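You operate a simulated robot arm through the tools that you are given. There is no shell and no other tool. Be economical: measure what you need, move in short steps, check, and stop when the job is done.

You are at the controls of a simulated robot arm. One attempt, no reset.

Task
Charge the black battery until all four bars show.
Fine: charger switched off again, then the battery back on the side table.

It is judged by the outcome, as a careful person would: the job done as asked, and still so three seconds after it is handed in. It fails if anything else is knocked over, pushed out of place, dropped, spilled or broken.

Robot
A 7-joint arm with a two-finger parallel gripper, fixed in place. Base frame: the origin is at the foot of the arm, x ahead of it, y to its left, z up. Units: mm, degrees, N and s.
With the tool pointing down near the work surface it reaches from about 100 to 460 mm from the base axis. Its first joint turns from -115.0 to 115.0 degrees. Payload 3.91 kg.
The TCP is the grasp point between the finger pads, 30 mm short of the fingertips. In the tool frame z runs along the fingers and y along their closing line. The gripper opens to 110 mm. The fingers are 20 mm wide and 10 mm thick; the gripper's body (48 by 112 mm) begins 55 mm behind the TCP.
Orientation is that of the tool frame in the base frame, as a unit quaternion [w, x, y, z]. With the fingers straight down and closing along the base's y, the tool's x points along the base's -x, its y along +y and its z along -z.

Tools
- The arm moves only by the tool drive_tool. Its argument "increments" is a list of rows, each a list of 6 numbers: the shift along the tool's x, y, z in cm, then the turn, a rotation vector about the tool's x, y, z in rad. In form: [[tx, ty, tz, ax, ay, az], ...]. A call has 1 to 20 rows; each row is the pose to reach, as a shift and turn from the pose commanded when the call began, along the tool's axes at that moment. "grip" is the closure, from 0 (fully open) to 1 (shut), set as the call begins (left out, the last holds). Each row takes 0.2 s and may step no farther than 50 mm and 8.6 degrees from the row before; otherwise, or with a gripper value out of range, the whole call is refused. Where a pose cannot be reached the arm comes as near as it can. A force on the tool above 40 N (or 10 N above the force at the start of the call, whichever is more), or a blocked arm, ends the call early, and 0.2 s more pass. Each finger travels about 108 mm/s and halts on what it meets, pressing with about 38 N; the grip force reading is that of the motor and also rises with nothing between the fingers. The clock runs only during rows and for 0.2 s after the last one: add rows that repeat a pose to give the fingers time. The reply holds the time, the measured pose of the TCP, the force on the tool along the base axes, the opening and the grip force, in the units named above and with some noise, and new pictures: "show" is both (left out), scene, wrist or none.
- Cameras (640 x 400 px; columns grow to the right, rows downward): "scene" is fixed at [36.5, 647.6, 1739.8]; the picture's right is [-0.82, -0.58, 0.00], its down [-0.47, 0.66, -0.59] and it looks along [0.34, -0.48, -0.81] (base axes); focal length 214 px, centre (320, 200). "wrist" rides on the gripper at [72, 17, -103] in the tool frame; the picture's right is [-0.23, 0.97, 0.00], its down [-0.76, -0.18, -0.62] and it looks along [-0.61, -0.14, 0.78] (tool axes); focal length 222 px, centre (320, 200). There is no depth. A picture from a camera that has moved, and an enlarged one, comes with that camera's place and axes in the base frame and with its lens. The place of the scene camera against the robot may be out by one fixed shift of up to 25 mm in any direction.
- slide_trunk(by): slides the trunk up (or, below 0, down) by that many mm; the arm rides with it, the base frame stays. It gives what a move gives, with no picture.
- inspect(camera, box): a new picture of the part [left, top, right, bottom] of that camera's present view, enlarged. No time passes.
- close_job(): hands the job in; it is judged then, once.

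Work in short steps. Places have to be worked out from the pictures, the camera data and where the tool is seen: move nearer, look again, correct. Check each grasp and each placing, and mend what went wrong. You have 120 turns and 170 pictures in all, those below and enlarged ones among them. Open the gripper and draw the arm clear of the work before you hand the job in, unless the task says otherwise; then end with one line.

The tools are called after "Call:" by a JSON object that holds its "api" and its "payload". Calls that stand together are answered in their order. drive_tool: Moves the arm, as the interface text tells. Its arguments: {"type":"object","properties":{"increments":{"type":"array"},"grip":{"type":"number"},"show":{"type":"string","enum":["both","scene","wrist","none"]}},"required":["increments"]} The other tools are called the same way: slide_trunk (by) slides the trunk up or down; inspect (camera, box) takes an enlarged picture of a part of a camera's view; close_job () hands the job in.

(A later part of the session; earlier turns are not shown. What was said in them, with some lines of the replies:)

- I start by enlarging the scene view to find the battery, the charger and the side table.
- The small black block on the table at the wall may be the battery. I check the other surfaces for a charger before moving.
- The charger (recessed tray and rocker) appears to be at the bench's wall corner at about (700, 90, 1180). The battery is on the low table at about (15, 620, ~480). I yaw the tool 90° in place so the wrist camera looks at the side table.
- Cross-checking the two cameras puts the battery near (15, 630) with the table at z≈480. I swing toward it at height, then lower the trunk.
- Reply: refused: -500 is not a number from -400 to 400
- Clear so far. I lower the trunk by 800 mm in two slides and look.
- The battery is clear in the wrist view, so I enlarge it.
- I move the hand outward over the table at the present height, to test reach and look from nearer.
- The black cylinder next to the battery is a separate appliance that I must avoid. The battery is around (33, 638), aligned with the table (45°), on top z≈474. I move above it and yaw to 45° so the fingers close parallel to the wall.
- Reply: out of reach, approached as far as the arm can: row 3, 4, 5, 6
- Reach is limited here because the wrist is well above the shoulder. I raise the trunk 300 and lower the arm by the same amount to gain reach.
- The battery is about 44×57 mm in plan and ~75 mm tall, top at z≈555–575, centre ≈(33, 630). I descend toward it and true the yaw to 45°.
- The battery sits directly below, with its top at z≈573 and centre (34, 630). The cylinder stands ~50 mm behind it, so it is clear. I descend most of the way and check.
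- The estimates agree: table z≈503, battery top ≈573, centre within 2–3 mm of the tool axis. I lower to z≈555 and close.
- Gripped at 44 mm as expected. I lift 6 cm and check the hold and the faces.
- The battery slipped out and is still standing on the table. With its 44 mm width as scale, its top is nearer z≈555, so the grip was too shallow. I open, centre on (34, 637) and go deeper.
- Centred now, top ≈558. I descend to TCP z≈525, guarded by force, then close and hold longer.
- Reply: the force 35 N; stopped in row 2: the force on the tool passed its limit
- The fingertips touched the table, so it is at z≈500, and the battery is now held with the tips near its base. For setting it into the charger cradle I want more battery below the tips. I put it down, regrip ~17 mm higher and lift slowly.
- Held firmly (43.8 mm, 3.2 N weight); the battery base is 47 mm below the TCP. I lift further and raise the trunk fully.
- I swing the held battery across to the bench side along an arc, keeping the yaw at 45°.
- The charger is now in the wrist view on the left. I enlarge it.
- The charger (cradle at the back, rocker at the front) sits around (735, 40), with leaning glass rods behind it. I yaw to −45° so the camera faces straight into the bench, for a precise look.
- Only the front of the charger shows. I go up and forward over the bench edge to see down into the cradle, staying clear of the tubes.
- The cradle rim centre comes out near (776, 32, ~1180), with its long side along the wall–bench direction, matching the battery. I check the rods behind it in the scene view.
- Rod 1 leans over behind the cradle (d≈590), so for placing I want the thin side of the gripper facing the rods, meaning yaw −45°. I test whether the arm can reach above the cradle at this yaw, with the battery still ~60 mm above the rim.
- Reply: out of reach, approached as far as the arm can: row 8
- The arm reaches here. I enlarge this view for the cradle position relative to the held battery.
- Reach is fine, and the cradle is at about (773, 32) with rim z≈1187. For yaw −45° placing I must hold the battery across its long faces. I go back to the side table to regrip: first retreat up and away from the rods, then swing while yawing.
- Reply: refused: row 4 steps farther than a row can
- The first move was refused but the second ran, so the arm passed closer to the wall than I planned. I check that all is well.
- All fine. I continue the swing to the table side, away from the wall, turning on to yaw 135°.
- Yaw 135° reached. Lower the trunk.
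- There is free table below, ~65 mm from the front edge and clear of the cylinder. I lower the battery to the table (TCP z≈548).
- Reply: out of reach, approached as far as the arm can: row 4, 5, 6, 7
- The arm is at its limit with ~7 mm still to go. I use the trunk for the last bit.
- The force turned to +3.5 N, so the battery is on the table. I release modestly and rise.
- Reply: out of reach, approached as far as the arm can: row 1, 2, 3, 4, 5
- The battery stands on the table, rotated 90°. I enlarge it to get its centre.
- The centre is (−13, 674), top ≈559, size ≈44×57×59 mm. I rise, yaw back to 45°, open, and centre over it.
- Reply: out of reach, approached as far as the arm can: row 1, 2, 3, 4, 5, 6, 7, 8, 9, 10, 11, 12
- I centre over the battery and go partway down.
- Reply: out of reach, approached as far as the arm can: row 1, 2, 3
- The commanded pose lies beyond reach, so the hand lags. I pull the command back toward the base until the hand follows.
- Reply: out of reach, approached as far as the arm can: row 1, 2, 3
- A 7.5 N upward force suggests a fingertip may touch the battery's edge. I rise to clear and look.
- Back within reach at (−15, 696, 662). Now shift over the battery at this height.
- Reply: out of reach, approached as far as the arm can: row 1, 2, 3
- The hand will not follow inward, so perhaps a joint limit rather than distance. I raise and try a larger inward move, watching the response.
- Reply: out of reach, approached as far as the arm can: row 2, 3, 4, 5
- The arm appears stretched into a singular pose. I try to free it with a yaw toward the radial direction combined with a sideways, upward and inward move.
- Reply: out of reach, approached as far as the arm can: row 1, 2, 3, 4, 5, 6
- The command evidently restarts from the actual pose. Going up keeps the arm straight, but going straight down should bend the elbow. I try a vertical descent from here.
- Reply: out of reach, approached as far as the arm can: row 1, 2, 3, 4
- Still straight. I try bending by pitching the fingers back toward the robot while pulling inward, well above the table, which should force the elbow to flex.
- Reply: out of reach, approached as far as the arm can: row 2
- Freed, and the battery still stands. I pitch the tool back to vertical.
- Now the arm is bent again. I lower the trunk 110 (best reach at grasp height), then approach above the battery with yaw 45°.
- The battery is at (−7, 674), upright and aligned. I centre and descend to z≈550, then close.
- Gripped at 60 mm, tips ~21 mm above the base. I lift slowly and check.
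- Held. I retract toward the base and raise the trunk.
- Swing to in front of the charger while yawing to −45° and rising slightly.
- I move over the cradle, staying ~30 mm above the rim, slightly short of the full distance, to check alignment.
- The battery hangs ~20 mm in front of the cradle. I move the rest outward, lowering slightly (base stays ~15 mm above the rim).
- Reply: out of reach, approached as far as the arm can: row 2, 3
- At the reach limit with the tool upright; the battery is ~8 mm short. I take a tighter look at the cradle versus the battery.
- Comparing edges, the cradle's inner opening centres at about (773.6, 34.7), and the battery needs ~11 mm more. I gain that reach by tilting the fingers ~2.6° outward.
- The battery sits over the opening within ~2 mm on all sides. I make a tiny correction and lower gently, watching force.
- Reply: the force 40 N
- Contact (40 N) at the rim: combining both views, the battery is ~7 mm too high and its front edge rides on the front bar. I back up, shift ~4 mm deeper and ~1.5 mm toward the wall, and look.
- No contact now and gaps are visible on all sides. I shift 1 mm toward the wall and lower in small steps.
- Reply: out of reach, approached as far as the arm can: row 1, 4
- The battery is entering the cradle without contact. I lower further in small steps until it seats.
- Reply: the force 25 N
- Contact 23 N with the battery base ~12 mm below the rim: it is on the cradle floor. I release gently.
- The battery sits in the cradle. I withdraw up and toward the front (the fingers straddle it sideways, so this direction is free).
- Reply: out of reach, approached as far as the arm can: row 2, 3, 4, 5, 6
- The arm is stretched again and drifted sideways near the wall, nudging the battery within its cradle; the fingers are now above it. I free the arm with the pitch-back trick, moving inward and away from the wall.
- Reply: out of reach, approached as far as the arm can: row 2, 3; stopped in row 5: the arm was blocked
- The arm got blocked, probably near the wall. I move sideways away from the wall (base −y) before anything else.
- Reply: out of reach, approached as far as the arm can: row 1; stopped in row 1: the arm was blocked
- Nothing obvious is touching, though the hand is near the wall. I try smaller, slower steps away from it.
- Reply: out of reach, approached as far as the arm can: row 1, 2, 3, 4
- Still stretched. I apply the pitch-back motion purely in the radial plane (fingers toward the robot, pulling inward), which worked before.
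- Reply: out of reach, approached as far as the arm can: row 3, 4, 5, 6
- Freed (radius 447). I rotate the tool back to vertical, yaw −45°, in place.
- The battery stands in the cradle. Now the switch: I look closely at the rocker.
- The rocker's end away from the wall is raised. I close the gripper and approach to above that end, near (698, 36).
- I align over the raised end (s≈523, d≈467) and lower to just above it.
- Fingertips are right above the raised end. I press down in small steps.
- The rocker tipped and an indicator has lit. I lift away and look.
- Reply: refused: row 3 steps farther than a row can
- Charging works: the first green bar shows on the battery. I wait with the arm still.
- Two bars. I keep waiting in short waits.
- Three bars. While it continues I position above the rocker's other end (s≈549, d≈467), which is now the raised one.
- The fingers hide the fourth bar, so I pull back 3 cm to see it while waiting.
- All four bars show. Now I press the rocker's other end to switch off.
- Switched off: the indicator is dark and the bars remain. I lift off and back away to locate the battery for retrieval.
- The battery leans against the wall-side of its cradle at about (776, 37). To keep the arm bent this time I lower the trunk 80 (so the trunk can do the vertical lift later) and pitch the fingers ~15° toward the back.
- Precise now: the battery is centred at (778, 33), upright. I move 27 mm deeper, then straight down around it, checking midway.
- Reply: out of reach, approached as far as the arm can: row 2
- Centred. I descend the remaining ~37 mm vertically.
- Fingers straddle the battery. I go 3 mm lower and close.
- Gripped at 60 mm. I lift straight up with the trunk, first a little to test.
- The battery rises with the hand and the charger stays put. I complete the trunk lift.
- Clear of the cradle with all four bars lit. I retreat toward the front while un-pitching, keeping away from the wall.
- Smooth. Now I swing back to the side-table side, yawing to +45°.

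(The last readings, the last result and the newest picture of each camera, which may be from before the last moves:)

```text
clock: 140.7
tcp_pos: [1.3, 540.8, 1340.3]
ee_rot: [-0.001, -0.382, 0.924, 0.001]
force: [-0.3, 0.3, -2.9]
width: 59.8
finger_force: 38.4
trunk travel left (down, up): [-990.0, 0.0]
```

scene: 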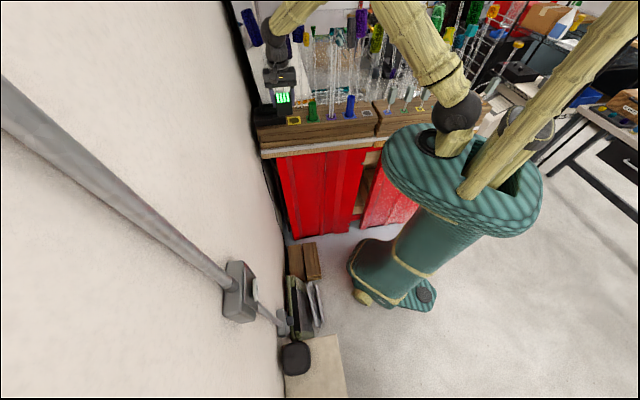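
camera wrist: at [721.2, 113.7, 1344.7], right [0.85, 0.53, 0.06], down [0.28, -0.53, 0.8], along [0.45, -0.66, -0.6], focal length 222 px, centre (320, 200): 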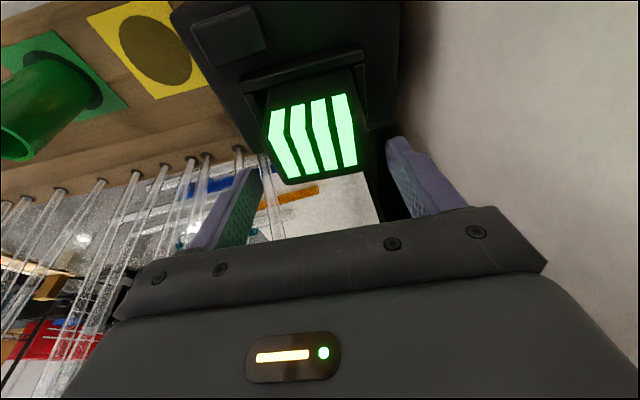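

Lower the trunk to the grasp-friendly height.

Call:
{"api": "slide_trunk", "payload": {"by": -400}}

Call:
{"api": "slide_trunk", "payload": {"by": -244}}

Call:
{"api": "drive_tool", "payload": {"increments": [[-1.5, 1.2, 0, 0, 0, 0], [-3.5, 2.6, 0.5, 0, 0, 0], [-5.5, 4, 1, 0, 0, 0], [-7.6, 5.3, 2, 0, 0, 0]], "show": "both"}}

```text
clock: 144.5
tcp_pos: [2.4, 540.0, 939.5]
ee_rot: [-0.001, -0.38, 0.925, 0.0]
force: [0.7, -0.8, -3.1]
width: 60.1
finger_force: 37.5
trunk travel left (down, up): [-590.0, 400.0]
```

```text
clock: 147.1
tcp_pos: [1.2, 539.5, 697.1]
ee_rot: [-0.001, -0.38, 0.925, 0.001]
force: [0.1, 0.2, -3.4]
width: 59.5
finger_force: 38.3
trunk travel left (down, up): [-346.0, 644.0]
```

```text
clock: 148.1
tcp_pos: [17.4, 631.1, 677.8]
ee_rot: [-0.002, -0.382, 0.924, 0.001]
force: [-0.2, 0.1, -2.6]
width: 59.8
finger_force: 38.0
trunk travel left (down, up): [-346.0, 644.0]
camera wrist: at [-46.6, 591.7, 780.4], right [-0.53, 0.85, 0.0], down [0.67, 0.41, 0.62], along [0.53, 0.33, -0.78], focal length 222 px, centre (320, 200)
```

scene: 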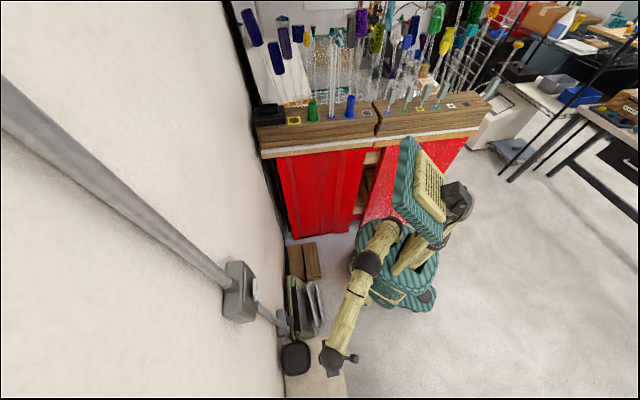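
wrist: 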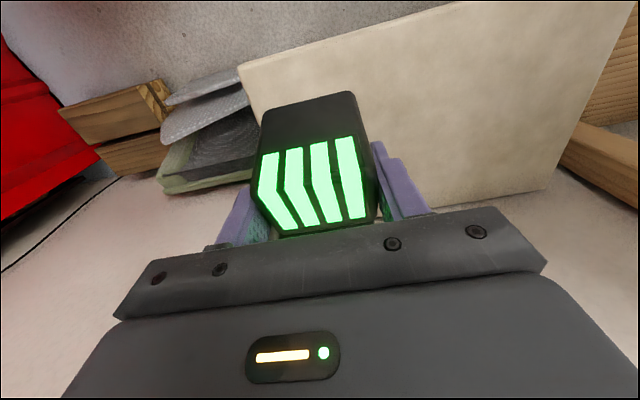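

The battery was gripped with a 15° pitch, so I pitch the tool again to make it upright, then lower to just above the table.

Call:
{"api": "drive_tool", "payload": {"increments": [[0, 0, 0, 0, -0.13, 0], [0, 0, 0, 0, -0.26, 0]], "show": "none"}}

Call:
{"api": "drive_tool", "payload": {"increments": [[0.75, 0, 2.9, 0, 0, 0], [1.5, 0, 5.8, 0, 0, 0], [2.25, 0, 8.7, 0, 0, 0], [2.9, 0, 10.9, 0, 0, 0]], "show": "both"}}

Call:
{"api": "inspect", "payload": {"camera": "scene", "box": [290, 335, 354, 375]}}

```text
clock: 148.7
tcp_pos: [17.1, 631.0, 677.0]
ee_rot: [0.12, -0.378, 0.917, 0.05]
force: [0.3, -0.3, -3.6]
width: 60.0
finger_force: 38.5
trunk travel left (down, up): [-346.0, 644.0]
```

```text
clock: 149.7
tcp_pos: [16.0, 631.8, 562.6]
ee_rot: [0.119, -0.378, 0.917, 0.051]
force: [-0.2, -0.4, -3.0]
width: 59.6
finger_force: 37.7
trunk travel left (down, up): [-346.0, 644.0]
camera wrist: at [-64.3, 576.2, 643.1], right [-0.53, 0.85, 0.06], down [0.54, 0.28, 0.8], along [0.66, 0.46, -0.6], focal length 222 px, centre (320, 200)
```

scene: 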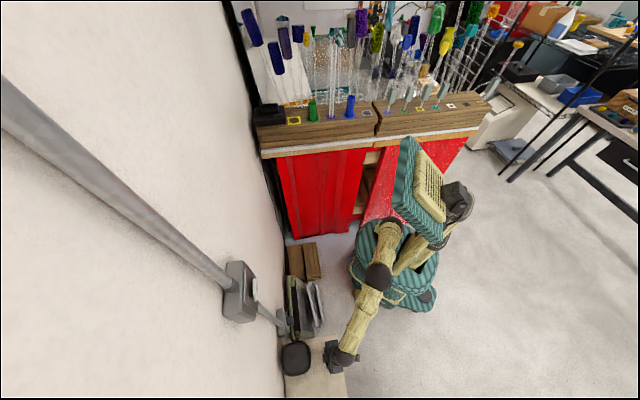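
wrist: 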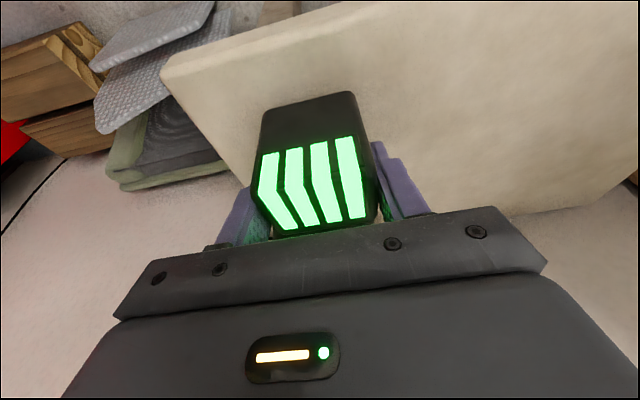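

```text
10.00 times, centred on (322, 355) of scene
camera zoom: at [36.5, 647.6, 1739.8], right [-0.82, -0.58, 0.0], down [-0.47, 0.66, -0.59], along [0.34, -0.48, -0.81], focal length 2145 px, centre (300, -1350)
```

zoom: 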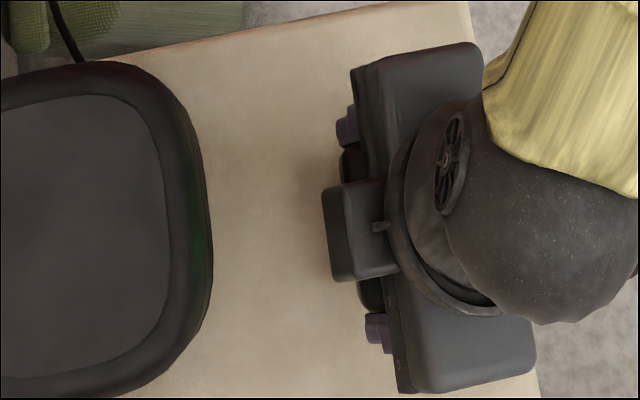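

Over the table with margins on all sides. I lower with the trunk until contact.

Call:
{"api": "slide_trunk", "payload": {"by": -8}}

Call:
{"api": "slide_trunk", "payload": {"by": -3}}

```text
clock: 150.2
tcp_pos: [16.4, 630.6, 553.8]
ee_rot: [0.119, -0.378, 0.917, 0.05]
force: [-0.5, -0.2, -3.4]
width: 59.8
finger_force: 38.4
trunk travel left (down, up): [-338.0, 652.0]
```

```text
clock: 150.7
tcp_pos: [16.7, 632.4, 552.4]
ee_rot: [0.119, -0.378, 0.916, 0.052]
force: [0.2, -2.6, 6.2]
width: 59.8
finger_force: 38.4
trunk travel left (down, up): [-335.0, 655.0]
```

Contact (+6 N). I release, then lift clear with the trunk.

Call:
{"api": "drive_tool", "payload": {"increments": [[0, 0, 0, 0, 0, 0], [0, 0, 0, 0, 0, 0], [0, 0, 0, 0, 0, 0], [0, 0, 0, 0, 0, 0]], "grip": 0.2, "show": "wrist"}}

Call:
{"api": "slide_trunk", "payload": {"by": 150}}

Call:
{"api": "drive_tool", "payload": {"increments": [[1.5, 0, 0, 0, 0.09, 0], [3, 0, 0, 0, 0.18, 0], [5, 0, 0, 0, 0.26, 0], [8, -3, 0, 0, 0.26, 0], [11, -6, 0, 0, 0.26, 0]], "grip": 0, "show": "both"}}

Call:
{"api": "inspect", "payload": {"camera": "scene", "box": [274, 330, 354, 380]}}

Call:
{"api": "inspect", "payload": {"camera": "scene", "box": [240, 75, 360, 150]}}

```text
clock: 151.7
tcp_pos: [16.2, 630.4, 551.7]
ee_rot: [0.119, -0.377, 0.917, 0.05]
force: [0.1, -0.3, -0.2]
width: 88.0
finger_force: 0.0
trunk travel left (down, up): [-335.0, 655.0]
camera wrist: at [-64.3, 576.1, 632.4], right [-0.53, 0.85, 0.06], down [0.54, 0.28, 0.8], along [0.66, 0.46, -0.6], focal length 222 px, centre (320, 200)
```

wrist: 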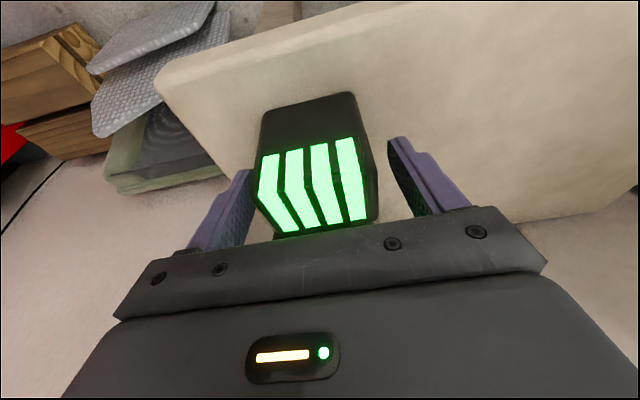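

```text
clock: 153.5
tcp_pos: [15.9, 631.7, 701.9]
ee_rot: [0.118, -0.379, 0.917, 0.05]
force: [0.2, 0.0, 0.3]
width: 88.1
finger_force: 0.1
trunk travel left (down, up): [-485.0, 505.0]
```

```text
clock: 154.7
tcp_pos: [-17.1, 512.8, 671.9]
ee_rot: [-0.001, -0.381, 0.924, 0.002]
force: [0.8, 0.8, -0.6]
width: 109.9
finger_force: 0.0
trunk travel left (down, up): [-485.0, 505.0]
camera wrist: at [-79.9, 474.7, 774.6], right [-0.53, 0.85, 0.0], down [0.67, 0.41, 0.62], along [0.53, 0.33, -0.78], focal length 222 px, centre (320, 200)
```

scene: 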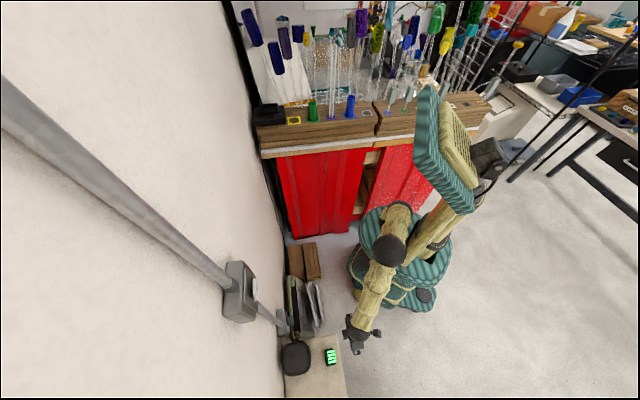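
wrist: 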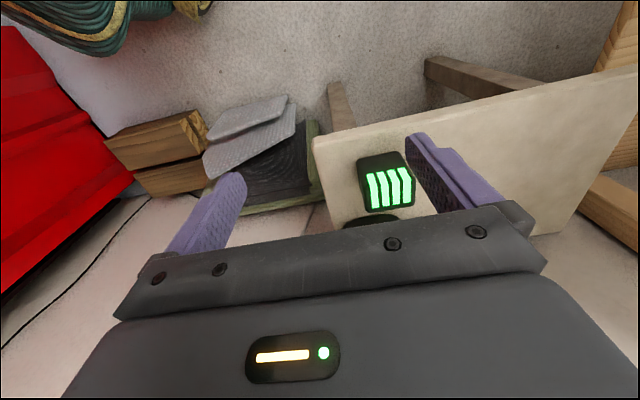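

```text
8.00 times, centred on (314, 355) of scene
camera zoom: at [36.5, 647.6, 1739.8], right [-0.82, -0.58, 0.0], down [-0.47, 0.66, -0.59], along [0.34, -0.48, -0.81], focal length 1716 px, centre (368, -1040)
```

zoom: 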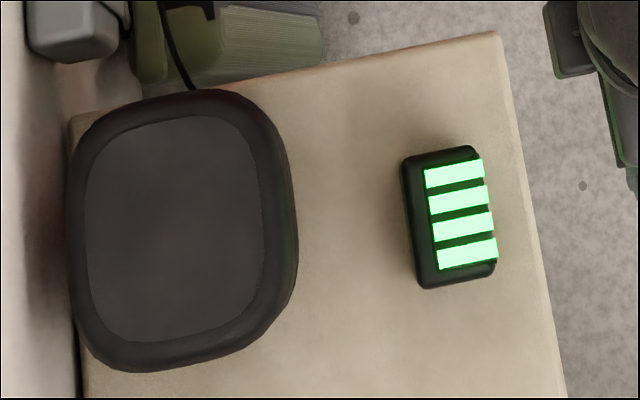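

```text
5.33 times, centred on (300, 112) of scene
camera zoom: at [36.5, 647.6, 1739.8], right [-0.82, -0.58, 0.0], down [-0.47, 0.66, -0.59], along [0.34, -0.48, -0.81], focal length 1144 px, centre (427, 667)
```

zoom: 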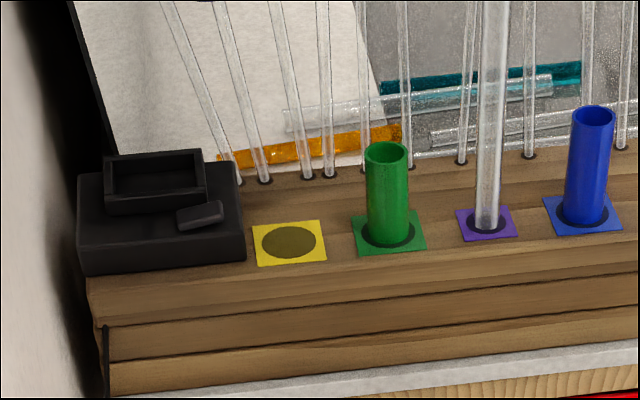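

The battery stands on the side table with four bars lit. The charger is off and in place, everything else looks undisturbed, and the gripper is open and clear, so I hand the job in.

Call:
{"api": "close_job", "payload": {}}

```text
The job is handed in.
```

The battery shows all four bars and is back on the side table, about 20 mm from where it was and turned 90°. The charger is switched off, nothing else looks disturbed, and the job is handed in.
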